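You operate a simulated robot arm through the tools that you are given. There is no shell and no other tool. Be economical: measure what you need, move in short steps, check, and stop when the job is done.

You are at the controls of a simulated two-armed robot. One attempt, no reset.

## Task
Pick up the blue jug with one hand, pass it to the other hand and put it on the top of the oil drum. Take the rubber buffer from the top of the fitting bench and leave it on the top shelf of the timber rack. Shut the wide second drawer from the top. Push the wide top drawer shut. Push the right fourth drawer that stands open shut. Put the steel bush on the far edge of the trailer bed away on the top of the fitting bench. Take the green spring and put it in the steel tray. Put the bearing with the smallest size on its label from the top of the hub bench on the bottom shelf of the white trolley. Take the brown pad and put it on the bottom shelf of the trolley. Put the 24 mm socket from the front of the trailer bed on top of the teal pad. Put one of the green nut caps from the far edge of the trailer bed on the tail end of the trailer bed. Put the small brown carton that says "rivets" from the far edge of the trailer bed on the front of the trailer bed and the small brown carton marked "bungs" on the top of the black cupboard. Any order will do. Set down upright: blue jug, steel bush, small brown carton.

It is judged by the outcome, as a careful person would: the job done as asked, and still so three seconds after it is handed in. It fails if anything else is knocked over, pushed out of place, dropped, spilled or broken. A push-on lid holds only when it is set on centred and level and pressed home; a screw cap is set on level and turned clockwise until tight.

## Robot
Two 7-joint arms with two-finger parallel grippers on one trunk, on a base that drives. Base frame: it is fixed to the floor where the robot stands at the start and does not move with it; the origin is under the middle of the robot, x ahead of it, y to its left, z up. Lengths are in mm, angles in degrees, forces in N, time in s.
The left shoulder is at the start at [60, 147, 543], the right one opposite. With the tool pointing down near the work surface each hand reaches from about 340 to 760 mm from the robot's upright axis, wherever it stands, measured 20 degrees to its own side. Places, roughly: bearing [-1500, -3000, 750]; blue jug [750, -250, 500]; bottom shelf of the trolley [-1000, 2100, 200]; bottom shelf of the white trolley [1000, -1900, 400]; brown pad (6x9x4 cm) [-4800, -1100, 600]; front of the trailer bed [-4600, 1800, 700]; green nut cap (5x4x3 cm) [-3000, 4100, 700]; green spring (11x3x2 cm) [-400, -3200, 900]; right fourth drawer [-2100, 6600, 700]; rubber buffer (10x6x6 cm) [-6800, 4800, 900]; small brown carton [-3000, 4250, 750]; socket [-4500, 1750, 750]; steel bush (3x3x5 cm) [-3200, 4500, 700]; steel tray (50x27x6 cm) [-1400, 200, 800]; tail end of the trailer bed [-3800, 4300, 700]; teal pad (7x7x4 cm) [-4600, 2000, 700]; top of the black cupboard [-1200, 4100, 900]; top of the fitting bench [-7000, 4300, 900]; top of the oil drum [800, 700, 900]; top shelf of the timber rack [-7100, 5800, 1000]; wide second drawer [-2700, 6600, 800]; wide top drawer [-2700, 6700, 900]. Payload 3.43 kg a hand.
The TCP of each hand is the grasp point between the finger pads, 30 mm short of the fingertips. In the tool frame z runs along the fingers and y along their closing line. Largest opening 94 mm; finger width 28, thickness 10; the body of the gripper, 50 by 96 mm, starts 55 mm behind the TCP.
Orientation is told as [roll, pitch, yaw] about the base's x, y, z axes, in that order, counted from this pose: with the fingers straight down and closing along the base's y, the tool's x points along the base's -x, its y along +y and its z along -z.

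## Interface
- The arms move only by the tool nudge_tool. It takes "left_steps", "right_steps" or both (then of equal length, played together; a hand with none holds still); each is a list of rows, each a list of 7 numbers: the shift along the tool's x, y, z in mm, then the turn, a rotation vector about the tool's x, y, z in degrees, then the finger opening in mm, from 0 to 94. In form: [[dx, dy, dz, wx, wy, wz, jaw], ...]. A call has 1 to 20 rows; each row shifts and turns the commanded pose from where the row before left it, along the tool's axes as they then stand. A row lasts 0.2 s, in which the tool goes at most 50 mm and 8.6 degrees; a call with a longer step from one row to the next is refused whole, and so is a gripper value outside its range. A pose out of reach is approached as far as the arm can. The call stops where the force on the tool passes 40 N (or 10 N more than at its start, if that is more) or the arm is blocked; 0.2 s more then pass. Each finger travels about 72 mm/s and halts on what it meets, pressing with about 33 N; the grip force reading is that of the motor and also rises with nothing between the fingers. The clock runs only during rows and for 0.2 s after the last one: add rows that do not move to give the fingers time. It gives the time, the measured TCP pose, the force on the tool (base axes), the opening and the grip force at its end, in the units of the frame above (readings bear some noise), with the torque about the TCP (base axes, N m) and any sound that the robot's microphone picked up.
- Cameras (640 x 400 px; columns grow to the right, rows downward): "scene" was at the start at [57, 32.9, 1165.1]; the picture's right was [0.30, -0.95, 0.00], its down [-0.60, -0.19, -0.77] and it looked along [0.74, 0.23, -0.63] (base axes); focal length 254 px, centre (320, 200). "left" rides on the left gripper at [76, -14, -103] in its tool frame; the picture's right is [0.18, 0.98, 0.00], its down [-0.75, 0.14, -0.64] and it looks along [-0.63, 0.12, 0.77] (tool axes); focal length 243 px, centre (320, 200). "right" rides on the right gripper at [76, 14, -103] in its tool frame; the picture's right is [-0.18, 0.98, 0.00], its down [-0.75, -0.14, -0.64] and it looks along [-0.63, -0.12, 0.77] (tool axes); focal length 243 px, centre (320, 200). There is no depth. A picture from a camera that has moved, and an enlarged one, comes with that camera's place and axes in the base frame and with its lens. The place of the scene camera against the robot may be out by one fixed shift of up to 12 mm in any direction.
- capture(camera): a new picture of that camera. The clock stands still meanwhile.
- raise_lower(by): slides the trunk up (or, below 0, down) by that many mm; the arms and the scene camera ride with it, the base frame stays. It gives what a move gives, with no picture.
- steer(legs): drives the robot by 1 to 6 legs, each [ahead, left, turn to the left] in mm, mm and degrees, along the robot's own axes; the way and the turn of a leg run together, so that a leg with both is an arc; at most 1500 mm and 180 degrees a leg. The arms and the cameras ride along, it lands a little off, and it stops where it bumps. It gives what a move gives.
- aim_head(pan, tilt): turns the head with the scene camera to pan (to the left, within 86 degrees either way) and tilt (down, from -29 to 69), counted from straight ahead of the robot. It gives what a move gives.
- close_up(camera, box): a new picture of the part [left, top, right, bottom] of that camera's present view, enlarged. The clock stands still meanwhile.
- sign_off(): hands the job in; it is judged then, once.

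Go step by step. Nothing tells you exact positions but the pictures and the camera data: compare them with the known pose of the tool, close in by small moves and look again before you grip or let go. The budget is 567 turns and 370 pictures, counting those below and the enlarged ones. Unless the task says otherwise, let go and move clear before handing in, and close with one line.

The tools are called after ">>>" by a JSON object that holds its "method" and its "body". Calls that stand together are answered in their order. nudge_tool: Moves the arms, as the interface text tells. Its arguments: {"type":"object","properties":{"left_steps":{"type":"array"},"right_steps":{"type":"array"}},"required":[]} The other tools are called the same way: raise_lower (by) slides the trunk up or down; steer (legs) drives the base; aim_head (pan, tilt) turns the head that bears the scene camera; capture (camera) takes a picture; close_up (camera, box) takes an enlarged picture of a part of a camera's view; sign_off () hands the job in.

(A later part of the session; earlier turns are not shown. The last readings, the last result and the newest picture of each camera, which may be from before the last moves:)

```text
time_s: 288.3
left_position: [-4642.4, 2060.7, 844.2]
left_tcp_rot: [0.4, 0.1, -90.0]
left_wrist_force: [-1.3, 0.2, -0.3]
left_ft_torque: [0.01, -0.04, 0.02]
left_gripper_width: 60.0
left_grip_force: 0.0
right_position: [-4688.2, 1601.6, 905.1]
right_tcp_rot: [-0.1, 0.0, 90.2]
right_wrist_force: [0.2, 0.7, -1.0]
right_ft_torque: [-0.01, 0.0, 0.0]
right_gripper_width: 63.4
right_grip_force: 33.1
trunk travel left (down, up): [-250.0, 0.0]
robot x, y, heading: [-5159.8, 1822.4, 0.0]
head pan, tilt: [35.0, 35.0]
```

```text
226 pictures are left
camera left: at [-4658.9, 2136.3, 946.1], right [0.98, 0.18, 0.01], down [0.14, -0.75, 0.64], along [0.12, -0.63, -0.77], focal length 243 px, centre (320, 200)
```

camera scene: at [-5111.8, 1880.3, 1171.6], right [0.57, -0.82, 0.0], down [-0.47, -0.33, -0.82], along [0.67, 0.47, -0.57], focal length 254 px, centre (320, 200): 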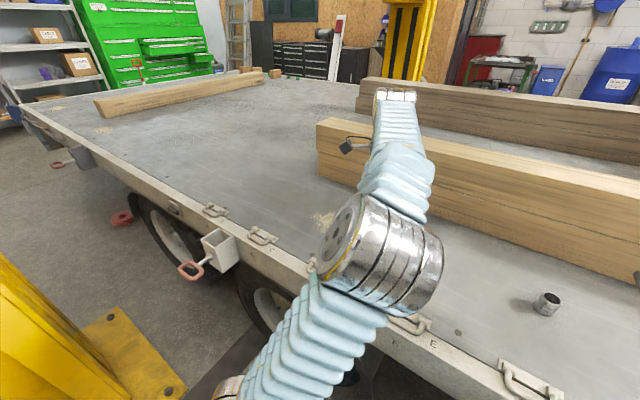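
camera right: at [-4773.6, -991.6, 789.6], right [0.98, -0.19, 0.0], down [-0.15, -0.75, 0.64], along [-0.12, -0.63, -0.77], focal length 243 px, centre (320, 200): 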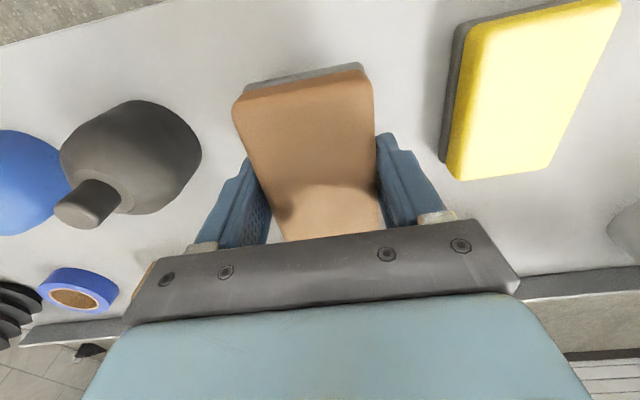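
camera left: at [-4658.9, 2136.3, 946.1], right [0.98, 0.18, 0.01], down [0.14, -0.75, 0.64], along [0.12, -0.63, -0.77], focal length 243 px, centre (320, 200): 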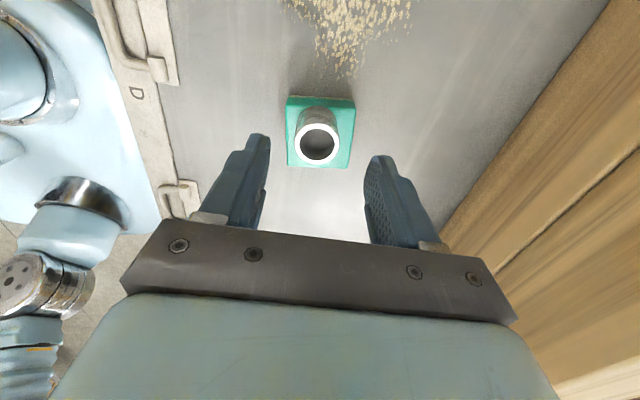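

Socket sits on the teal pad. Next I go north round the trailer's tail towards the drawers, keeping the brown pad in the right hand.

>>> {"method": "steer", "body": {"legs": [[-760, 0, 0], [0, 0, 90], [1500, 0, 0]]}}

>>> {"method": "nudge_tool", "body": {"left_steps": [[0, -30, -25, 0, 0, 0, 60], [0, -30, -25, 0, 0, 0, 60], [0, -30, -25, 0, 0, 0, 60], [0, -20, -25, 0, 0, 0, 60], [0, 0, 0, 0, 0, 0, 60]]}}

>>> {"method": "aim_head", "body": {"pan": -20, "tilt": 15}}

>>> {"method": "capture", "body": {"camera": "scene"}}

```text
time_s: 303.2
left_position: [-6241.8, 3791.6, 844.3]
left_tcp_rot: [0.3, 0.0, 2.0]
left_wrist_force: [0.2, 0.3, 0.3]
left_ft_torque: [0.0, -0.02, 0.02]
left_gripper_width: 59.9
left_grip_force: 0.0
right_position: [-5781.7, 3764.1, 904.1]
right_tcp_rot: [0.0, 0.0, -177.7]
right_wrist_force: [-0.2, 0.4, -0.2]
right_ft_torque: [0.02, -0.01, -0.01]
right_gripper_width: 63.6
right_grip_force: 33.4
trunk travel left (down, up): [-250.0, 0.0]
robot x, y, heading: [-5984.6, 3281.5, 92.3]
head pan, tilt: [35.0, 35.0]
```

```text
time_s: 304.4
left_position: [-6235.6, 3682.8, 944.1]
left_tcp_rot: [0.5, 0.0, 1.9]
left_wrist_force: [1.1, 0.4, 0.1]
left_ft_torque: [0.0, -0.02, -0.02]
left_gripper_width: 60.2
left_grip_force: 0.0
right_position: [-5780.6, 3763.4, 906.1]
right_tcp_rot: [0.0, 0.0, -177.7]
right_wrist_force: [-0.2, -1.0, 0.6]
right_ft_torque: [0.0, -0.02, 0.01]
right_gripper_width: 63.6
right_grip_force: 32.8
trunk travel left (down, up): [-250.0, 0.0]
robot x, y, heading: [-5983.4, 3287.3, 92.0]
head pan, tilt: [35.0, 35.0]
```

```text
time_s: 305.7
left_position: [-6236.8, 3682.1, 945.4]
left_tcp_rot: [0.5, 0.0, 2.0]
left_wrist_force: [-0.5, 0.3, -0.3]
left_ft_torque: [0.02, 0.03, -0.02]
left_gripper_width: 59.8
left_grip_force: 0.0
right_position: [-5781.3, 3763.9, 905.7]
right_tcp_rot: [0.0, 0.0, -177.7]
right_wrist_force: [-0.1, 0.3, -0.9]
right_ft_torque: [0.02, 0.03, -0.01]
right_gripper_width: 63.7
right_grip_force: 33.0
trunk travel left (down, up): [-250.0, 0.0]
robot x, y, heading: [-5984.4, 3285.8, 92.1]
head pan, tilt: [-20.0, 15.0]
```

```text
225 pictures are left
camera scene: at [-5950.8, 3351.4, 1203.5], right [0.95, -0.31, 0.0], down [-0.08, -0.25, -0.97], along [0.3, 0.92, -0.26], focal length 254 px, centre (320, 200)
```

scene: 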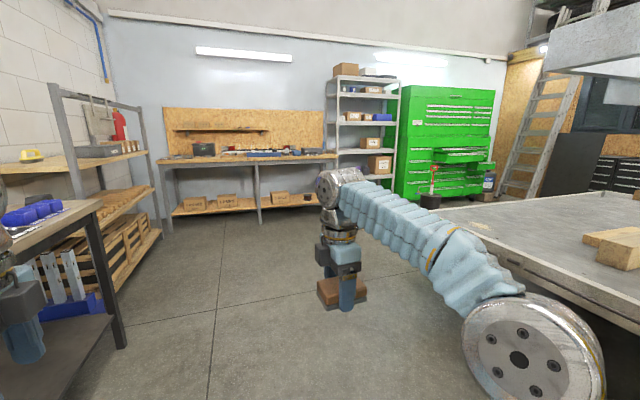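

>>> {"method": "steer", "body": {"legs": [[1500, 0, 0], [700, 0, -2], [0, 0, -90], [1500, 0, 0]]}}

>>> {"method": "aim_head", "body": {"pan": 30, "tilt": 15}}

>>> {"method": "capture", "body": {"camera": "scene"}}

```text
time_s: 327.3
left_position: [-4160.9, 5733.7, 945.6]
left_tcp_rot: [0.5, -0.1, -89.9]
left_wrist_force: [0.3, -0.3, -0.4]
left_ft_torque: [0.01, 0.0, -0.01]
left_gripper_width: 59.8
left_grip_force: 0.1
right_position: [-4094.5, 5275.5, 906.1]
right_tcp_rot: [0.0, 0.1, 90.4]
right_wrist_force: [-0.8, 0.2, -0.3]
right_ft_torque: [0.0, 0.0, -0.04]
right_gripper_width: 63.6
right_grip_force: 32.9
trunk travel left (down, up): [-250.0, 0.0]
robot x, y, heading: [-4565.6, 5496.7, 0.0]
head pan, tilt: [-20.0, 15.0]
```

```text
time_s: 328.5
left_position: [-4161.4, 5733.9, 944.9]
left_tcp_rot: [0.4, 0.0, -89.9]
left_wrist_force: [-0.2, 0.0, 0.5]
left_ft_torque: [0.0, 0.03, -0.02]
left_gripper_width: 60.1
left_grip_force: 0.1
right_position: [-4094.7, 5277.3, 905.6]
right_tcp_rot: [0.0, 0.2, 90.4]
right_wrist_force: [0.1, 0.8, 0.1]
right_ft_torque: [0.0, 0.02, -0.01]
right_gripper_width: 63.3
right_grip_force: 32.4
trunk travel left (down, up): [-250.0, 0.0]
robot x, y, heading: [-4568.6, 5498.8, 0.1]
head pan, tilt: [30.0, 15.0]
```

```text
224 pictures are left
camera scene: at [-4510.8, 5550.4, 1203.6], right [0.5, -0.86, 0.0], down [-0.22, -0.13, -0.97], along [0.83, 0.49, -0.26], focal length 254 px, centre (320, 200)
```

scene: 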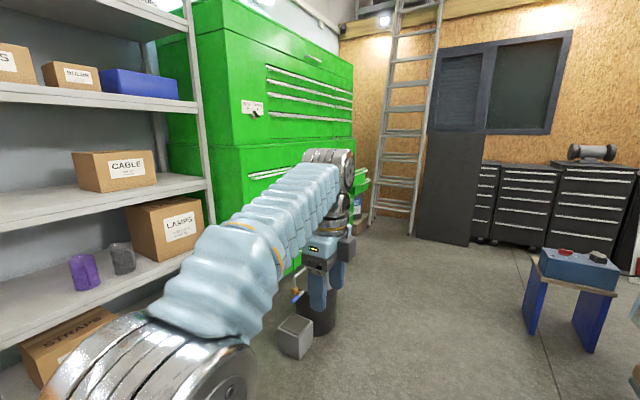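

>>> {"method": "steer", "body": {"legs": [[1500, 0, 0], [350, 0, 0], [0, 0, 90]]}}

>>> {"method": "aim_head", "body": {"pan": 0, "tilt": 25}}

>>> {"method": "capture", "body": {"camera": "scene"}}

```text
time_s: 341.7
left_position: [-2963.6, 5928.9, 944.9]
left_tcp_rot: [0.4, 0.0, 2.2]
left_wrist_force: [0.4, 0.4, -0.3]
left_ft_torque: [0.0, 0.05, -0.01]
left_gripper_width: 59.9
left_grip_force: 0.1
right_position: [-2509.6, 6011.2, 905.2]
right_tcp_rot: [0.0, -0.1, -177.5]
right_wrist_force: [0.2, -0.5, -0.5]
right_ft_torque: [0.01, 0.03, -0.01]
right_gripper_width: 63.5
right_grip_force: 33.3
trunk travel left (down, up): [-250.0, 0.0]
robot x, y, heading: [-2711.4, 5531.5, 92.2]
head pan, tilt: [30.0, 15.0]
```

```text
time_s: 342.6
left_position: [-2963.8, 5928.6, 944.1]
left_tcp_rot: [0.3, 0.0, 2.2]
left_wrist_force: [-0.3, 0.0, 0.5]
left_ft_torque: [0.01, 0.02, -0.02]
left_gripper_width: 60.0
left_grip_force: 0.1
right_position: [-2509.3, 6011.5, 905.6]
right_tcp_rot: [0.0, 0.0, -177.5]
right_wrist_force: [0.6, 1.1, -1.2]
right_ft_torque: [-0.03, -0.03, 0.02]
right_gripper_width: 63.7
right_grip_force: 32.4
trunk travel left (down, up): [-250.0, 0.0]
robot x, y, heading: [-2708.3, 5530.1, 92.5]
head pan, tilt: [0.0, 25.0]
```

```text
223 pictures are left
camera scene: at [-2708.6, 5602.0, 1187.3], right [1.0, 0.04, 0.0], down [0.02, -0.42, -0.91], along [-0.04, 0.91, -0.42], focal length 254 px, centre (320, 200)
```

scene: 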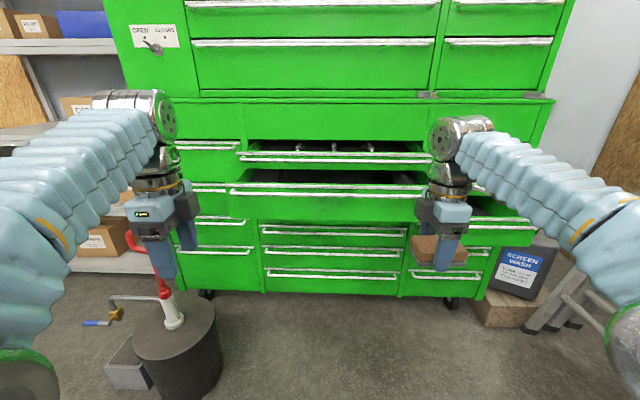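

The chest is green: wide top and second drawers and the right-hand fourth stand open. I turn the left hand to point forward, closed, for pushing.

>>> {"method": "nudge_tool", "body": {"left_steps": [[0, 0, 0, 0, 0, -8.2, 10], [0, 0, 0, 0, 0, -8.2, 0], [0, 0, 0, 0, 0, -8.2, 0], [0, 0, 0, 0, 0, -8.2, 0], [0, 0, 0, 0, 0, -8.2, 0], [0, 0, 0, 0, 0, -8.2, 0], [0, 0, 0, 0, 0, -8.2, 0], [0, 0, 0, 0, 0, -8.2, 0], [0, 0, 0, 0, 0, -8.2, 0], [0, 0, 0, 0, 0, -8.2, 0], [0, 0, 0, 0, 0, -8.2, 0], [0, 0, 0, 0, -8.5, 0, 0], [0, 0, 0, 0, -8.5, 0, 0], [0, 0, 0, 0, -8.5, 0, 0], [0, 0, 0, 0, -8.5, 0, 0], [0, 0, 0, 0, -8.5, 0, 0], [0, 0, 0, 0, -8.5, 0, 0], [0, 0, 0, 0, -8.5, 0, 0], [0, 0, 0, 0, -8.5, 0, 0], [0, 0, 0, 0, 0, 0, 0]]}}

>>> {"method": "capture", "body": {"camera": "scene"}}

```text
time_s: 346.8
left_position: [-2963.7, 5927.7, 944.7]
left_tcp_rot: [0.0, -68.4, 92.4]
left_wrist_force: [-0.5, -0.7, -0.4]
left_ft_torque: [0.0, 0.0, 0.0]
left_gripper_width: 0.0
left_grip_force: 33.3
right_position: [-2509.5, 6010.7, 904.8]
right_tcp_rot: [0.0, 0.1, -177.5]
right_wrist_force: [-0.7, 0.1, -0.8]
right_ft_torque: [0.02, -0.04, -0.02]
right_gripper_width: 63.7
right_grip_force: 33.4
trunk travel left (down, up): [-250.0, 0.0]
robot x, y, heading: [-2711.8, 5531.5, 92.3]
head pan, tilt: [0.0, 25.0]
```

```text
222 pictures are left
camera scene: at [-2708.6, 5601.9, 1187.3], right [1.0, 0.04, 0.0], down [0.02, -0.42, -0.91], along [-0.04, 0.91, -0.42], focal length 254 px, centre (320, 200)
```

scene: 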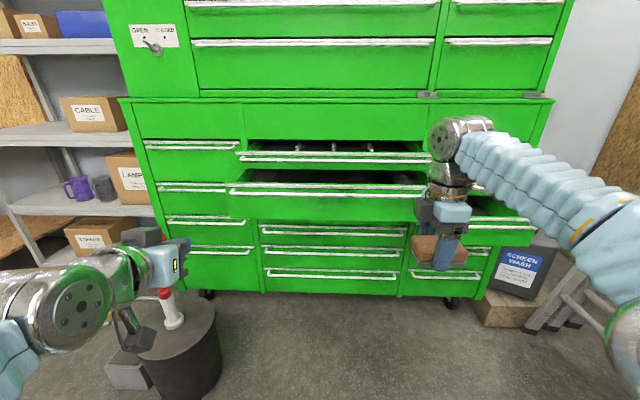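

>>> {"method": "nudge_tool", "body": {"left_steps": [[0, -40, 0, 0, 0, 0, 0], [0, -40, 0, 0, 0, 0, 0], [0, -40, 0, 0, 0, 0, 0], [0, -30, 0, 0, 0, 0, 0], [0, 0, 0, 0, 0, 0, 0]], "right_steps": [[0, 25, -5, 0, 0, 0, 40], [0, 25, -5, 0, 0, 0, 40], [0, 20, -5, 0, 0, 0, 40], [0, 0, 0, 0, 0, 0, 40], [0, 0, 0, 0, 0, 0, 40]]}}

>>> {"method": "steer", "body": {"legs": [[300, -110, -2.3]]}}

>>> {"method": "capture", "body": {"camera": "scene"}}

>>> {"method": "capture", "body": {"camera": "left"}}

```text
time_s: 348.0
left_position: [-2811.5, 5936.2, 944.2]
left_tcp_rot: [0.1, -68.4, 92.2]
left_wrist_force: [0.4, -0.9, 0.5]
left_ft_torque: [0.0, 0.01, 0.01]
left_gripper_width: 0.0
left_grip_force: 33.0
right_position: [-2507.2, 5941.8, 919.2]
right_tcp_rot: [0.0, 0.1, -177.5]
right_wrist_force: [0.5, -1.3, -0.4]
right_ft_torque: [0.02, 0.02, 0.02]
right_gripper_width: 63.4
right_grip_force: 32.9
trunk travel left (down, up): [-250.0, 0.0]
robot x, y, heading: [-2713.0, 5532.7, 92.1]
head pan, tilt: [0.0, 25.0]
```

```text
time_s: 350.2
left_position: [-2692.6, 6243.5, 944.0]
left_tcp_rot: [0.1, -68.4, 90.2]
left_wrist_force: [0.3, -0.6, 0.7]
left_ft_torque: [0.02, 0.0, 0.01]
left_gripper_width: 0.0
left_grip_force: 33.3
right_position: [-2388.4, 6239.1, 921.0]
right_tcp_rot: [-0.1, 0.2, -179.7]
right_wrist_force: [0.3, -0.1, -0.3]
right_ft_torque: [0.0, 0.01, 0.01]
right_gripper_width: 63.7
right_grip_force: 33.4
trunk travel left (down, up): [-250.0, 0.0]
robot x, y, heading: [-2610.8, 5838.5, 90.0]
head pan, tilt: [0.0, 25.0]
```

```text
221 pictures are left
camera scene: at [-2602.6, 5906.0, 1187.3], right [1.0, 0.0, 0.0], down [0.0, -0.42, -0.91], along [0.0, 0.91, -0.42], focal length 254 px, centre (320, 200)
```

scene: 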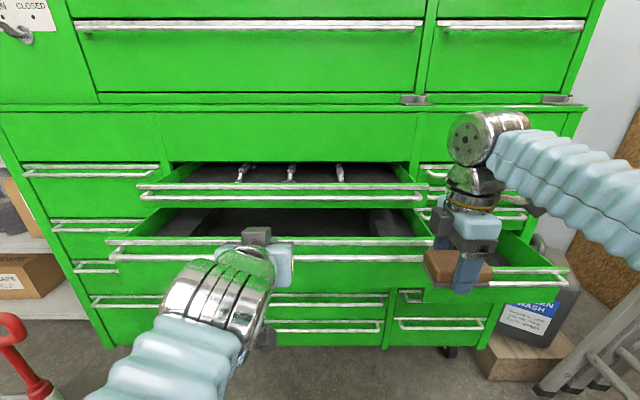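

```text
220 pictures are left
camera left: at [-2679.4, 6119.7, 910.8], right [-0.98, -0.07, -0.17], down [-0.14, -0.32, 0.94], along [-0.12, 0.94, 0.31], focal length 243 px, centre (320, 200)
```

left: 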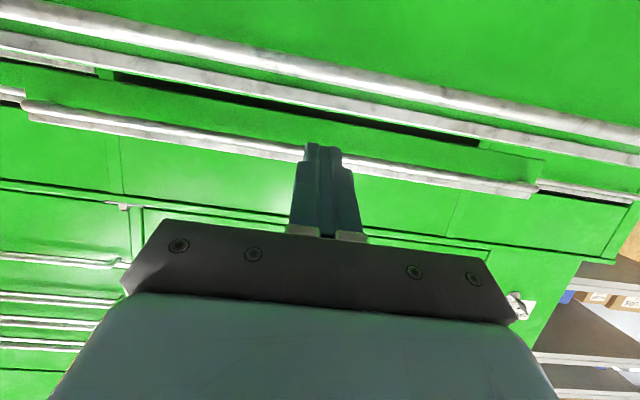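

Triangulated: top drawer front ≈ y 6447, z≈958; second ≈ 6348, z≈885; right fourth ≈ [-2065, 6453, 701]; closed plane ≈ 6630. I push the top drawer first with the fingertips.

>>> {"method": "nudge_tool", "body": {"right_steps": [[40, 15, 0, 0, 0, 0, 40], [40, 15, 0, 0, 0, 0, 40], [40, 10, 0, 0, 0, 0, 40], [0, 0, 0, 0, 0, 0, 40]], "left_steps": [[-10, 0, 4, 0, 0, 0, 0], [0, 0, 0, 0, 0, 0, 0], [0, 0, 0, 0, 0, 0, 0], [0, 0, 0, 0, 0, 0, 0]]}}

>>> {"method": "steer", "body": {"legs": [[110, 0, 0]]}}

>>> {"method": "capture", "body": {"camera": "scene"}}

```text
time_s: 351.2
left_position: [-2693.0, 6250.5, 951.5]
left_tcp_rot: [0.0, -68.4, 90.2]
left_wrist_force: [0.2, -0.8, -0.2]
left_ft_torque: [0.03, -0.02, 0.0]
left_gripper_width: 0.1
left_grip_force: 32.9
right_position: [-2265.7, 6197.9, 918.5]
right_tcp_rot: [0.0, -0.1, -179.7]
right_wrist_force: [-0.3, 0.8, -0.3]
right_ft_torque: [0.04, 0.01, -0.02]
right_gripper_width: 63.7
right_grip_force: 32.6
trunk travel left (down, up): [-250.0, 0.0]
robot x, y, heading: [-2609.7, 5834.9, 89.9]
head pan, tilt: [0.0, 25.0]
```

```text
time_s: 352.3
left_position: [-2694.2, 6356.3, 952.2]
left_tcp_rot: [0.1, -68.6, 90.4]
left_wrist_force: [-0.8, 0.4, 0.2]
left_ft_torque: [0.01, 0.0, -0.02]
left_gripper_width: 0.0
left_grip_force: 33.6
right_position: [-2267.6, 6306.2, 919.3]
right_tcp_rot: [0.0, -0.1, -179.6]
right_wrist_force: [-0.1, -0.4, -1.1]
right_ft_torque: [0.01, 0.03, 0.0]
right_gripper_width: 63.4
right_grip_force: 33.2
trunk travel left (down, up): [-250.0, 0.0]
robot x, y, heading: [-2608.6, 5944.1, 90.1]
head pan, tilt: [0.0, 25.0]
```

```text
219 pictures are left
camera scene: at [-2603.1, 6012.1, 1187.3], right [1.0, 0.0, 0.0], down [0.0, -0.42, -0.91], along [0.0, 0.91, -0.42], focal length 254 px, centre (320, 200)
```

scene: 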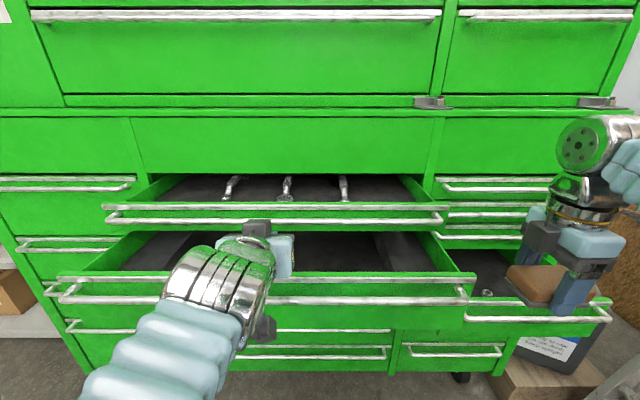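

>>> {"method": "nudge_tool", "body": {"left_steps": [[-9.2, 0, 23.3, 0, 0, 0, 0], [-9.2, 0, 23.3, 0, 0, 0, 0], [-7.4, 0, 18.6, 0, 0, 0, 0], [-7.4, 0, 18.6, 0, 0, 0, 0], [-7.4, 0, 18.6, 0, 0, 0, 0], [-7.4, 0, 18.6, 0, 0, 0, 0], [-7.4, 0, 18.6, 0, 0, 0, 0], [-7.4, 0, 18.6, 0, 0, 0, 0], [-7.4, 0, 18.6, 0, 0, 0, 0], [0, 0, 0, 0, 0, 0, 0]]}}

>>> {"method": "capture", "body": {"camera": "scene"}}

```text
time_s: 354.5
left_position: [-2694.9, 6546.3, 953.5]
left_tcp_rot: [0.0, -68.6, 90.3]
left_wrist_force: [1.7, 3.0, 22.4]
left_ft_torque: [-2.79, -0.3, 0.25]
left_gripper_width: 0.1
left_grip_force: 33.1
right_position: [-2267.2, 6305.2, 919.8]
right_tcp_rot: [0.0, 0.0, -179.7]
right_wrist_force: [0.4, 0.3, -0.4]
right_ft_torque: [0.01, 0.02, 0.0]
right_gripper_width: 63.4
right_grip_force: 32.7
trunk travel left (down, up): [-250.0, 0.0]
robot x, y, heading: [-2609.1, 5940.7, 90.2]
head pan, tilt: [0.0, 25.0]
```

```text
218 pictures are left
camera scene: at [-2602.7, 6011.4, 1187.6], right [1.0, 0.0, 0.0], down [0.0, -0.42, -0.91], along [0.0, 0.91, -0.42], focal length 254 px, centre (320, 200)
```

scene: 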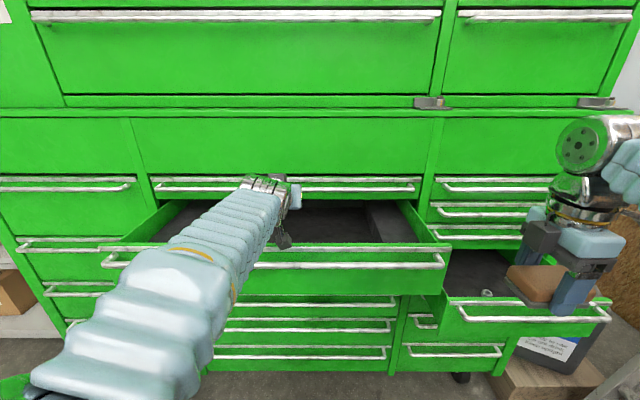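

>>> {"method": "nudge_tool", "body": {"left_steps": [[-9.3, 0, -3.7, 0, 0, 0, 0], [-7.4, 0, 18.6, 0, 0, 0, 0], [-7.4, 0, 18.6, 0, 0, 0, 0], [-5, 0, 12, 0, 0, 0, 0], [0, 0, 0, 0, 0, 0, 0]]}}

>>> {"method": "capture", "body": {"camera": "scene"}}

```text
time_s: 355.1
left_position: [-2696.9, 6550.7, 960.8]
left_tcp_rot: [0.3, -67.9, 90.2]
left_wrist_force: [-3.1, -22.6, 4.4]
left_ft_torque: [-0.1, 0.05, -0.04]
left_gripper_width: 0.2
left_grip_force: 32.9
right_position: [-2267.1, 6304.8, 919.1]
right_tcp_rot: [-0.1, 0.0, -179.6]
right_wrist_force: [-0.7, 0.1, 0.0]
right_ft_torque: [0.04, 0.02, -0.01]
right_gripper_width: 63.3
right_grip_force: 32.6
trunk travel left (down, up): [-250.0, 0.0]
robot x, y, heading: [-2609.1, 5942.5, 90.3]
head pan, tilt: [0.0, 25.0]
stopped in row 2 (left hand): the force on the tool passed its limit at 72 N (the readings are from after the stop); the commanded pose is now the measured one
```

```text
217 pictures are left
camera scene: at [-2603.3, 6009.6, 1187.4], right [1.0, 0.01, 0.0], down [0.0, -0.42, -0.91], along [0.0, 0.91, -0.42], focal length 254 px, centre (320, 200)
```

scene: 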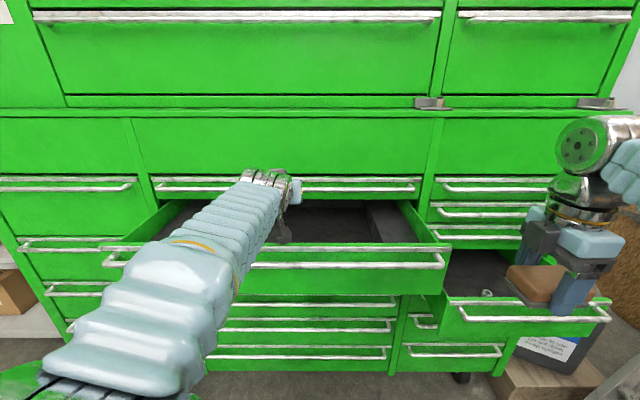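

>>> {"method": "nudge_tool", "body": {"left_steps": [[14, 0, -35.3, 0, 0, 0, 0], [14, 0, -35.3, 0, 0, 0, 0], [14, 0, -35.3, 0, 0, 0, 0], [14, 0, -35.3, 0, 0, 0, 0], [14, 0, -35.3, 0, 0, 0, 0], [14, 0, -35.3, 0, 0, 0, 0], [36.5, 0, 14.5, 0, 0, 0, 0], [36.5, 0, 14.5, 0, 0, 0, 0], [36.5, 0, 14.5, 0, 0, 0, 0], [0, 0, 0, 0, 0, 0, 0]]}}

>>> {"method": "capture", "body": {"camera": "scene"}}

>>> {"method": "capture", "body": {"camera": "left"}}

```text
time_s: 357.3
left_position: [-2694.2, 6323.9, 843.1]
left_tcp_rot: [0.3, -67.8, 90.0]
left_wrist_force: [-0.5, -0.3, -0.6]
left_ft_torque: [0.01, 0.02, -0.01]
left_gripper_width: 0.0
left_grip_force: 32.9
right_position: [-2267.8, 6306.6, 918.9]
right_tcp_rot: [-0.1, 0.0, -179.5]
right_wrist_force: [0.2, 0.2, 0.0]
right_ft_torque: [-0.01, 0.03, 0.0]
right_gripper_width: 63.5
right_grip_force: 32.9
trunk travel left (down, up): [-250.0, 0.0]
robot x, y, heading: [-2606.5, 5944.0, 90.1]
head pan, tilt: [0.0, 25.0]
```

```text
216 pictures are left
camera scene: at [-2603.1, 6012.4, 1187.3], right [1.0, 0.01, 0.0], down [0.0, -0.42, -0.91], along [0.0, 0.91, -0.42], focal length 254 px, centre (320, 200)
```

scene: 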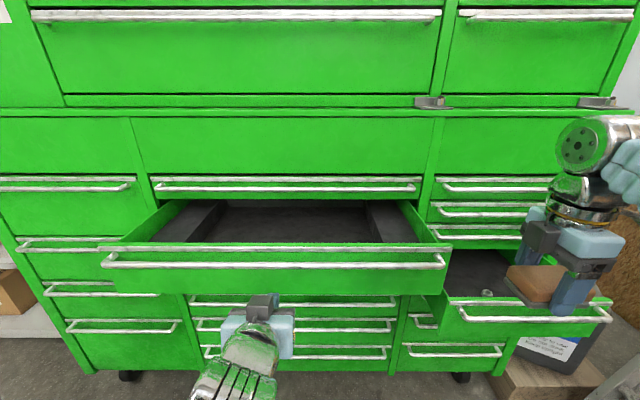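

```text
215 pictures are left
camera left: at [-2680.4, 6199.9, 809.8], right [-0.98, -0.08, -0.17], down [-0.14, -0.31, 0.94], along [-0.12, 0.95, 0.3], focal length 243 px, centre (320, 200)
```

left: 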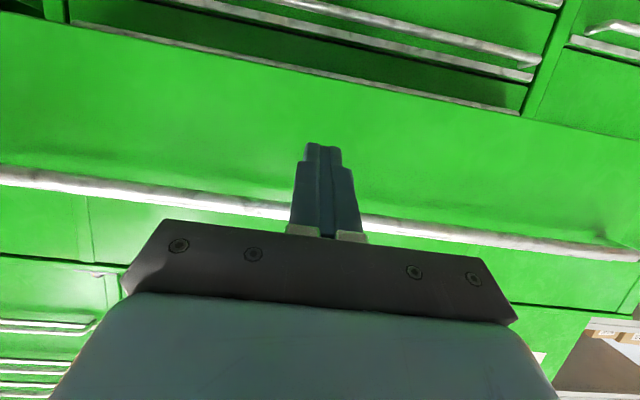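

>>> {"method": "nudge_tool", "body": {"left_steps": [[-7.5, 0, 18.5, 0, 0, 0, 0], [-7.5, 0, 18.5, 0, 0, 0, 0], [-7.5, 0, 18.5, 0, 0, 0, 0], [-7.5, 0, 18.5, 0, 0, 0, 0], [-7.5, 0, 18.5, 0, 0, 0, 0], [-7.5, 0, 18.5, 0, 0, 0, 0], [-7.5, 0, 18.5, 0, 0, 0, 0], [-7.5, 0, 18.5, 0, 0, 0, 0], [-7.5, 0, 18.5, 0, 0, 0, 0], [-7.5, 0, 18.5, 0, 0, 0, 0], [-7.5, 0, 18.5, 0, 0, 0, 0], [-7.5, 0, 18.5, 0, 0, 0, 0], [-7.5, 0, 18.5, 0, 0, 0, 0], [-7.5, 0, 18.5, 0, 0, 0, 0], [0, 0, 0, 0, 0, 0, 0]]}}

>>> {"method": "capture", "body": {"camera": "scene"}}

```text
time_s: 360.2
left_position: [-2697.7, 6584.2, 841.7]
left_tcp_rot: [0.1, -67.6, 90.3]
left_wrist_force: [-2.3, -21.5, 6.6]
left_ft_torque: [0.28, 0.06, 0.05]
left_gripper_width: 0.0
left_grip_force: 33.5
right_position: [-2269.0, 6305.3, 918.4]
right_tcp_rot: [0.0, 0.0, -179.5]
right_wrist_force: [-0.1, -0.2, -0.8]
right_ft_torque: [0.04, 0.05, 0.01]
right_gripper_width: 63.5
right_grip_force: 33.2
trunk travel left (down, up): [-250.0, 0.0]
robot x, y, heading: [-2611.1, 5941.2, 90.4]
head pan, tilt: [0.0, 25.0]
stopped in row 14 (left hand): the force on the tool passed its limit at 266 N (the readings are from after the stop); the commanded pose is now the measured one
```

```text
214 pictures are left
camera scene: at [-2603.3, 6009.8, 1187.6], right [1.0, 0.01, 0.0], down [0.0, -0.42, -0.91], along [-0.01, 0.91, -0.42], focal length 254 px, centre (320, 200)
```

scene: 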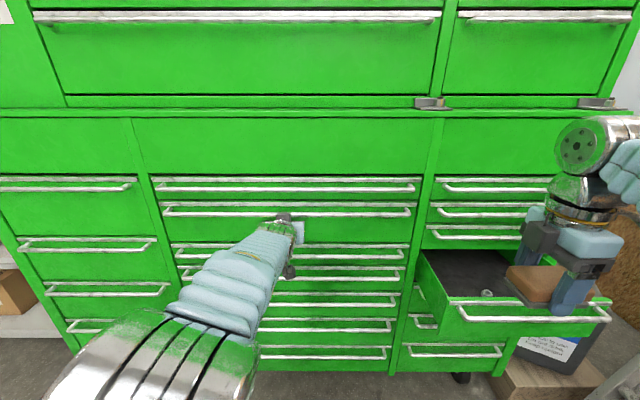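

>>> {"method": "aim_head", "body": {"pan": -50, "tilt": 35}}

>>> {"method": "capture", "body": {"camera": "scene"}}

```text
time_s: 361.3
left_position: [-2696.6, 6584.1, 842.4]
left_tcp_rot: [0.2, -67.6, 90.2]
left_wrist_force: [-2.1, -27.4, 9.6]
left_ft_torque: [0.34, -0.22, 0.02]
left_gripper_width: 0.0
left_grip_force: 33.4
right_position: [-2267.7, 6305.0, 919.3]
right_tcp_rot: [0.0, 0.2, -179.5]
right_wrist_force: [0.6, 0.1, -0.1]
right_ft_torque: [-0.02, -0.01, 0.01]
right_gripper_width: 63.5
right_grip_force: 32.6
trunk travel left (down, up): [-250.0, 0.0]
robot x, y, heading: [-2610.7, 5944.4, 90.3]
head pan, tilt: [-50.0, 35.0]
```

```text
213 pictures are left
camera scene: at [-2535.6, 5974.3, 1171.7], right [0.65, -0.76, 0.0], down [-0.44, -0.37, -0.82], along [0.62, 0.53, -0.57], focal length 254 px, centre (320, 200)
```

scene: 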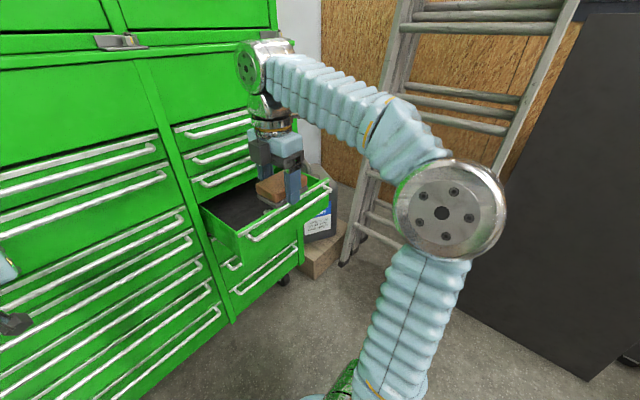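

>>> {"method": "nudge_tool", "body": {"left_steps": [[14, 0, -35.3, 0, 0, 0, 0], [14, 0, -35.3, 0, 0, 0, 0], [14, 0, -35.3, 0, 0, 0, 0], [14, -20, -35.3, 0, 0, 0, 0], [14, -35, -30, 0, 0, 0, 0], [14, -35, -30, 0, 0, 0, 0], [0, -40, 0, 0, 0, 0, 0], [0, 0, 0, 0, 0, 0, 0]]}}

>>> {"method": "steer", "body": {"legs": [[-150, 0, 0], [0, -400, 0]]}}

>>> {"method": "aim_head", "body": {"pan": 0, "tilt": 35}}

>>> {"method": "capture", "body": {"camera": "scene"}}

```text
time_s: 362.7
left_position: [-2629.6, 6388.6, 834.4]
left_tcp_rot: [-19.2, -60.1, 106.6]
left_wrist_force: [-0.7, -0.1, 0.6]
left_ft_torque: [0.01, -0.04, -0.02]
left_gripper_width: 0.0
left_grip_force: 33.4
right_position: [-2267.3, 6306.4, 918.7]
right_tcp_rot: [0.0, 0.0, -179.5]
right_wrist_force: [-0.6, 0.6, -0.1]
right_ft_torque: [-0.02, 0.03, 0.0]
right_gripper_width: 63.5
right_grip_force: 32.7
trunk travel left (down, up): [-250.0, 0.0]
robot x, y, heading: [-2608.7, 5941.9, 90.2]
head pan, tilt: [-50.0, 35.0]
stopped in row 6 (left hand): the arm was blocked; the commanded pose is now the measured one
```

```text
time_s: 366.2
left_position: [-2230.5, 6243.5, 833.1]
left_tcp_rot: [-19.2, -60.0, 106.9]
left_wrist_force: [-0.3, -0.1, 0.1]
left_ft_torque: [0.01, 0.02, 0.0]
left_gripper_width: 0.3
left_grip_force: 32.8
right_position: [-1869.9, 6163.6, 918.9]
right_tcp_rot: [0.0, 0.1, -179.0]
right_wrist_force: [0.0, -0.6, -0.1]
right_ft_torque: [0.02, 0.0, 0.0]
right_gripper_width: 63.5
right_grip_force: 32.7
trunk travel left (down, up): [-250.0, 0.0]
robot x, y, heading: [-2205.4, 5794.1, 90.7]
head pan, tilt: [-50.0, 35.0]
```

```text
time_s: 367.4
left_position: [-2231.2, 6242.4, 834.9]
left_tcp_rot: [-19.1, -60.2, 107.0]
left_wrist_force: [0.4, 0.0, 0.0]
left_ft_torque: [0.07, -0.03, 0.0]
left_gripper_width: 0.0
left_grip_force: 33.0
right_position: [-1869.3, 6163.9, 917.2]
right_tcp_rot: [0.1, 0.1, -179.1]
right_wrist_force: [0.3, 0.8, -0.4]
right_ft_torque: [0.01, 0.01, -0.05]
right_gripper_width: 63.5
right_grip_force: 33.0
trunk travel left (down, up): [-250.0, 0.0]
robot x, y, heading: [-2208.8, 5797.9, 91.0]
head pan, tilt: [0.0, 35.0]
```

```text
212 pictures are left
camera scene: at [-2202.6, 5862.8, 1171.6], right [1.0, 0.01, 0.0], down [0.01, -0.57, -0.82], along [-0.01, 0.82, -0.57], focal length 254 px, centre (320, 200)
```

scene: 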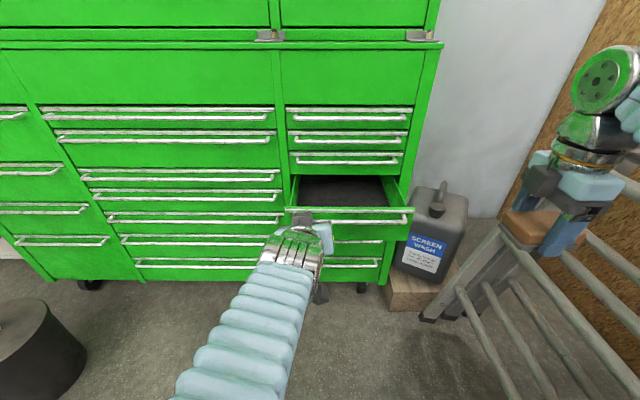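

>>> {"method": "nudge_tool", "body": {"right_steps": [[-35, 0, 0, 0, 0, 0, 40], [-35, 0, 0, 0, 0, 0, 40], [-30, 0, 0, 0, 0, 0, 40], [0, 0, 0, 0, 0, 0, 40], [0, 0, 0, 0, 0, 0, 40]], "left_steps": [[22, -4, 40.4, 0, 0, 0, 0], [22, -4, 40.4, 0, 0, 0, 0], [22, -4, 40.4, 0, 0, 0, 0], [22, -4, 40.4, 0, 0, 0, 0], [0, 0, 0, 0, 0, 0, 0]]}}

>>> {"method": "capture", "body": {"camera": "scene"}}

>>> {"method": "capture", "body": {"camera": "left"}}

```text
time_s: 368.6
left_position: [-2189.9, 6344.3, 681.6]
left_tcp_rot: [-19.0, -60.2, 106.9]
left_wrist_force: [-0.1, 0.2, 0.2]
left_ft_torque: [0.02, -0.04, -0.07]
left_gripper_width: 0.3
left_grip_force: 33.2
right_position: [-1969.8, 6162.3, 918.2]
right_tcp_rot: [0.2, 0.1, -179.0]
right_wrist_force: [-0.7, 0.6, -0.6]
right_ft_torque: [-0.01, 0.03, -0.02]
right_gripper_width: 63.2
right_grip_force: 32.8
trunk travel left (down, up): [-250.0, 0.0]
robot x, y, heading: [-2206.1, 5793.1, 90.7]
head pan, tilt: [0.0, 35.0]
```

```text
211 pictures are left
camera scene: at [-2202.6, 5863.0, 1171.5], right [1.0, 0.01, 0.0], down [0.01, -0.57, -0.82], along [-0.01, 0.82, -0.57], focal length 254 px, centre (320, 200)
```

scene: 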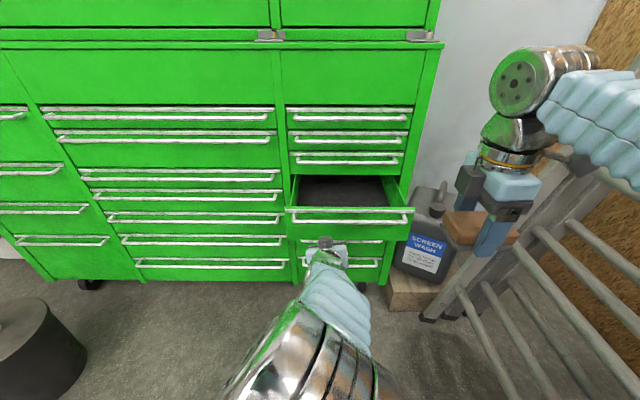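

```text
210 pictures are left
camera left: at [-2173.1, 6217.5, 666.1], right [-0.94, -0.09, -0.32], down [-0.3, -0.21, 0.93], along [-0.15, 0.97, 0.17], focal length 243 px, centre (320, 200)
```

left: 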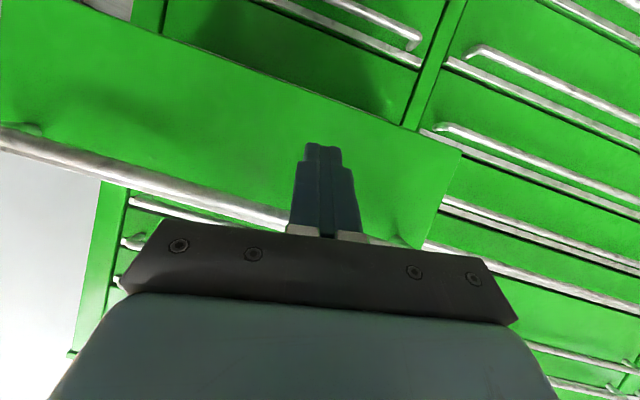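

>>> {"method": "nudge_tool", "body": {"left_steps": [[-9.1, -6, 17.8, 0, 0, 0, 0], [-9.1, -6, 17.8, 0, 0, 0, 0], [-9.1, -6, 17.8, 0, 0, 0, 0], [-9.1, -3, 17.8, 0, 0, 0, 0], [-9.1, 0, 17.8, 0, 0, 0, 0], [-9.1, 0, 17.8, 0, 0, 0, 0], [-9.1, 0, 17.8, 0, 0, 0, 0], [-9.1, 0, 17.8, 0, 0, 0, 0], [-9.1, 0, 17.8, 0, 0, 0, 0], [-9.1, 0, 17.8, 0, 0, 0, 0], [-9.1, 0, 17.8, 0, 0, 0, 0], [-9.1, 0, 17.8, 0, 0, 0, 0], [-9.1, 0, 17.8, 0, 0, 0, 0], [-5, 0, 9, 0, 0, 0, 0], [0, 0, 0, 0, 0, 0, 0]]}}

>>> {"method": "capture", "body": {"camera": "scene"}}

```text
time_s: 371.3
left_position: [-2177.7, 6584.8, 677.9]
left_tcp_rot: [-17.4, -59.3, 107.0]
left_wrist_force: [-2.8, -21.3, 5.2]
left_ft_torque: [0.08, 0.19, 0.04]
left_gripper_width: 0.0
left_grip_force: 33.4
left hand out of reach, approached as far as the arm can: row 12, 13
right_position: [-1968.4, 6160.3, 917.4]
right_tcp_rot: [0.1, 0.1, -179.2]
right_wrist_force: [-0.1, -0.4, 0.1]
right_ft_torque: [0.02, 0.0, 0.0]
right_gripper_width: 63.6
right_grip_force: 33.3
trunk travel left (down, up): [-250.0, 0.0]
robot x, y, heading: [-2204.3, 5795.3, 90.6]
head pan, tilt: [0.0, 35.0]
stopped in row 13 (left hand): the force on the tool passed its limit at 91 N (the readings are from after the stop); the commanded pose is now the measured one
```

```text
209 pictures are left
camera scene: at [-2203.0, 5860.6, 1171.8], right [1.0, 0.01, 0.0], down [0.01, -0.57, -0.82], along [-0.01, 0.82, -0.57], focal length 254 px, centre (320, 200)
```

scene: 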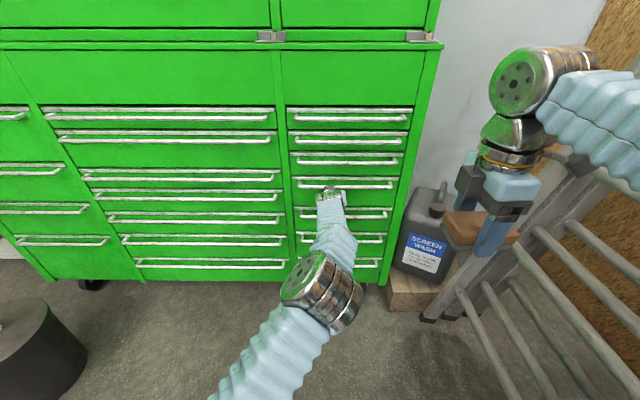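

All three drawers are shut. I back off and bring the left hand back to pointing down.

>>> {"method": "steer", "body": {"legs": [[-350, 0, 0]]}}

>>> {"method": "nudge_tool", "body": {"left_steps": [[0, 0, -30, 0, 8.5, 0, 40], [0, 0, -30, 0, 8.5, 0, 60], [-20, 0, -20, 0, 8.5, 0, 60], [-20, 0, -20, 0, 8.5, 0, 60], [0, 0, -30, 0, 8.5, 0, 60], [0, 0, -40, 0, 8.5, 0, 60], [0, 0, -40, 0, 8, 0, 60], [0, 0, -40, 0, 0, 0, 60], [0, 0, 0, 0, 0, 0, 60]]}}

>>> {"method": "aim_head", "body": {"pan": -60, "tilt": 20}}

>>> {"method": "capture", "body": {"camera": "scene"}}

```text
time_s: 373.6
left_position: [-2170.7, 6236.9, 675.1]
left_tcp_rot: [-17.4, -59.2, 106.7]
left_wrist_force: [-0.2, 0.3, -0.1]
left_ft_torque: [-0.03, 0.01, 0.04]
left_gripper_width: 0.0
left_grip_force: 33.0
right_position: [-1963.1, 5812.0, 917.0]
right_tcp_rot: [0.2, 0.1, -179.3]
right_wrist_force: [0.6, -0.4, -0.5]
right_ft_torque: [0.04, -0.02, -0.03]
right_gripper_width: 63.4
right_grip_force: 33.0
trunk travel left (down, up): [-250.0, 0.0]
robot x, y, heading: [-2204.2, 5446.7, 90.2]
head pan, tilt: [0.0, 35.0]
```

```text
time_s: 375.6
left_position: [-2177.1, 5999.9, 882.8]
left_tcp_rot: [-8.8, -1.4, 91.9]
left_wrist_force: [0.0, -0.5, 0.9]
left_ft_torque: [-0.01, -0.01, 0.02]
left_gripper_width: 60.1
left_grip_force: 0.0
left hand out of reach, approached as far as the arm can: row 3, 4, 6, 7, 8
right_position: [-1963.4, 5811.5, 918.0]
right_tcp_rot: [0.2, 0.1, -179.5]
right_wrist_force: [-0.3, -0.5, 0.1]
right_ft_torque: [0.01, 0.04, -0.02]
right_gripper_width: 63.5
right_grip_force: 32.7
trunk travel left (down, up): [-250.0, 0.0]
robot x, y, heading: [-2206.7, 5447.5, 90.5]
head pan, tilt: [0.0, 35.0]
```

```text
time_s: 376.9
left_position: [-2177.3, 6000.3, 882.7]
left_tcp_rot: [-8.8, -1.4, 91.9]
left_wrist_force: [-1.2, -0.9, -0.8]
left_ft_torque: [0.0, 0.01, 0.0]
left_gripper_width: 59.9
left_grip_force: 0.1
right_position: [-1962.9, 5810.8, 916.7]
right_tcp_rot: [0.2, 0.1, -179.4]
right_wrist_force: [-0.9, -0.4, -0.1]
right_ft_torque: [0.02, 0.0, 0.02]
right_gripper_width: 63.5
right_grip_force: 33.1
trunk travel left (down, up): [-250.0, 0.0]
robot x, y, heading: [-2205.1, 5447.7, 90.4]
head pan, tilt: [-60.0, 20.0]
```

```text
208 pictures are left
camera scene: at [-2118.1, 5472.8, 1195.4], right [0.51, -0.86, 0.0], down [-0.3, -0.17, -0.94], along [0.81, 0.48, -0.34], focal length 254 px, centre (320, 200)
```

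scene: 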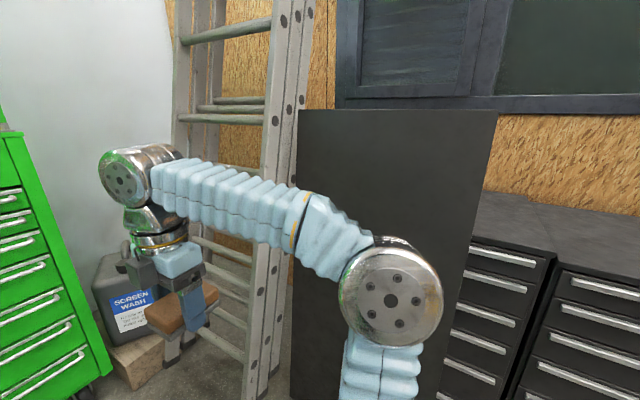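

>>> {"method": "steer", "body": {"legs": [[0, 250, 0], [0, 0, 90]]}}

>>> {"method": "nudge_tool", "body": {"left_steps": [[20, 0, 0, -4.3, 0.7, 0, 60], [20, 0, 0, -4.3, 0.7, 0, 60], [35, 15, 0, 0, 0, 0, 60], [35, 15, -10, 0, 0, 0, 60], [0, 15, -20, 0, 0, 0, 60], [0, 15, -20, 0, 0, 0, 60], [0, 0, 0, 0, 0, 0, 60]]}}

>>> {"method": "aim_head", "body": {"pan": 30, "tilt": 25}}

>>> {"method": "capture", "body": {"camera": "scene"}}

```text
time_s: 382.6
left_position: [-3007.0, 5472.2, 882.1]
left_tcp_rot: [-8.8, -1.4, -178.1]
left_wrist_force: [1.1, 0.1, -0.1]
left_ft_torque: [0.0, 0.02, -0.01]
left_gripper_width: 60.3
left_grip_force: 0.0
right_position: [-2818.0, 5687.5, 917.7]
right_tcp_rot: [0.2, 0.2, -89.4]
right_wrist_force: [0.1, -0.2, -0.6]
right_ft_torque: [0.01, 0.01, 0.0]
right_gripper_width: 63.7
right_grip_force: 32.8
trunk travel left (down, up): [-250.0, 0.0]
robot x, y, heading: [-2456.1, 5447.1, -179.6]
head pan, tilt: [-60.0, 20.0]
```

```text
time_s: 384.2
left_position: [-2896.8, 5415.8, 930.9]
left_tcp_rot: [-0.2, 0.0, -178.1]
left_wrist_force: [-0.5, 0.6, 0.1]
left_ft_torque: [0.04, 0.02, -0.01]
left_gripper_width: 60.0
left_grip_force: 0.1
right_position: [-2818.6, 5686.6, 917.2]
right_tcp_rot: [0.2, 0.1, -89.5]
right_wrist_force: [-0.5, 0.5, -0.3]
right_ft_torque: [-0.03, -0.01, -0.03]
right_gripper_width: 63.4
right_grip_force: 33.1
trunk travel left (down, up): [-250.0, 0.0]
robot x, y, heading: [-2454.8, 5445.0, -179.7]
head pan, tilt: [-60.0, 20.0]
```

```text
time_s: 385.8
left_position: [-2895.2, 5417.2, 931.2]
left_tcp_rot: [-0.2, -0.1, -178.1]
left_wrist_force: [0.1, -0.1, 0.1]
left_ft_torque: [0.04, -0.01, 0.03]
left_gripper_width: 60.2
left_grip_force: 0.0
right_position: [-2817.9, 5687.3, 917.4]
right_tcp_rot: [0.2, 0.1, -89.4]
right_wrist_force: [-0.4, -0.5, -0.2]
right_ft_torque: [-0.02, 0.0, 0.03]
right_gripper_width: 63.5
right_grip_force: 33.0
trunk travel left (down, up): [-250.0, 0.0]
robot x, y, heading: [-2453.4, 5449.0, -179.7]
head pan, tilt: [30.0, 25.0]
```

```text
207 pictures are left
camera scene: at [-2498.2, 5408.2, 1187.3], right [-0.51, 0.86, 0.0], down [0.36, 0.21, -0.91], along [-0.78, -0.46, -0.42], focal length 254 px, centre (320, 200)
```

scene: 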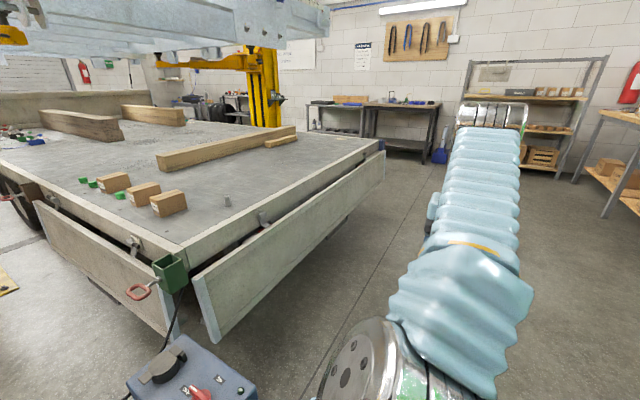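

Good view: three cartons near [-3008,4374], [-3006,4165], [-2992,3912], nut caps in front, the bush near [-3136,4570]. A control box on a stand is at about [-2680,4975], so I pass east of it.

>>> {"method": "steer", "body": {"legs": [[-300, 0, 0], [0, 1200, 0]]}}

>>> {"method": "aim_head", "body": {"pan": 0, "tilt": 25}}

>>> {"method": "capture", "body": {"camera": "scene"}}

```text
time_s: 393.5
left_position: [-2581.5, 4217.8, 930.3]
left_tcp_rot: [-0.2, -0.1, -177.3]
left_wrist_force: [0.4, 0.7, -0.9]
left_ft_torque: [0.01, 0.02, -0.02]
left_gripper_width: 59.9
left_grip_force: 0.1
right_position: [-2508.7, 4490.2, 917.5]
right_tcp_rot: [0.2, 0.1, -88.4]
right_wrist_force: [0.3, -0.1, -0.7]
right_ft_torque: [0.03, 0.02, 0.0]
right_gripper_width: 63.6
right_grip_force: 33.1
trunk travel left (down, up): [-250.0, 0.0]
robot x, y, heading: [-2142.4, 4258.1, -178.7]
head pan, tilt: [30.0, 25.0]
```

```text
time_s: 394.4
left_position: [-2581.1, 4218.3, 930.2]
left_tcp_rot: [-0.2, 0.0, -177.3]
left_wrist_force: [0.1, 0.4, -0.1]
left_ft_torque: [-0.02, 0.02, 0.01]
left_gripper_width: 59.9
left_grip_force: 0.1
right_position: [-2508.5, 4490.3, 916.3]
right_tcp_rot: [0.3, 0.0, -88.5]
right_wrist_force: [1.1, 0.6, -0.8]
right_ft_torque: [-0.01, -0.04, 0.02]
right_gripper_width: 63.6
right_grip_force: 33.1
trunk travel left (down, up): [-250.0, 0.0]
robot x, y, heading: [-2137.9, 4257.1, -178.8]
head pan, tilt: [0.0, 25.0]
```

```text
206 pictures are left
camera scene: at [-2197.5, 4261.7, 1187.3], right [-0.02, 1.0, 0.0], down [0.42, 0.01, -0.91], along [-0.91, -0.02, -0.42], focal length 254 px, centre (320, 200)
```

scene: 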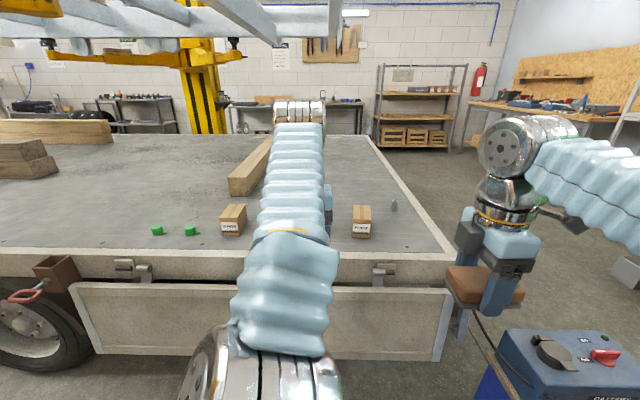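

>>> {"method": "close_up", "body": {"camera": "scene", "box": [140, 190, 260, 250]}}

>>> {"method": "close_up", "body": {"camera": "scene", "box": [330, 190, 410, 250]}}

```text
5.33 times, centred on (200, 220) of scene
camera zoom: at [-2197.5, 4261.7, 1187.3], right [-0.02, 1.0, 0.0], down [0.42, 0.01, -0.91], along [-0.91, -0.02, -0.42], focal length 1354 px, centre (960, 93)
```

zoom: 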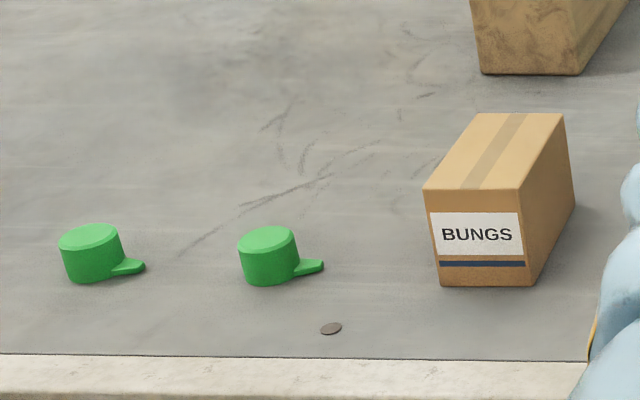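

```text
6.67 times, centred on (370, 220) of scene
camera zoom: at [-2197.5, 4261.7, 1187.3], right [-0.02, 1.0, 0.0], down [0.42, 0.01, -0.91], along [-0.91, -0.02, -0.42], focal length 1692 px, centre (-13, 67)
```

zoom: 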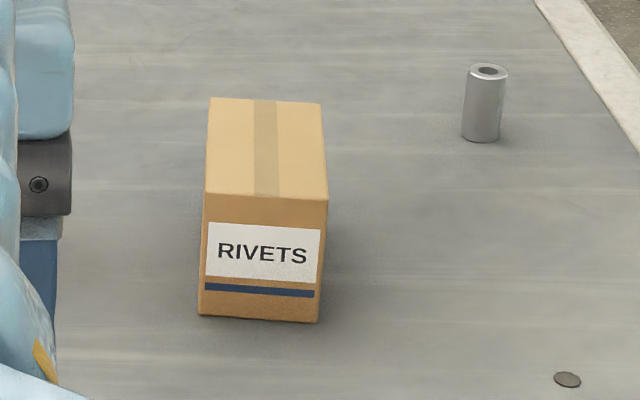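

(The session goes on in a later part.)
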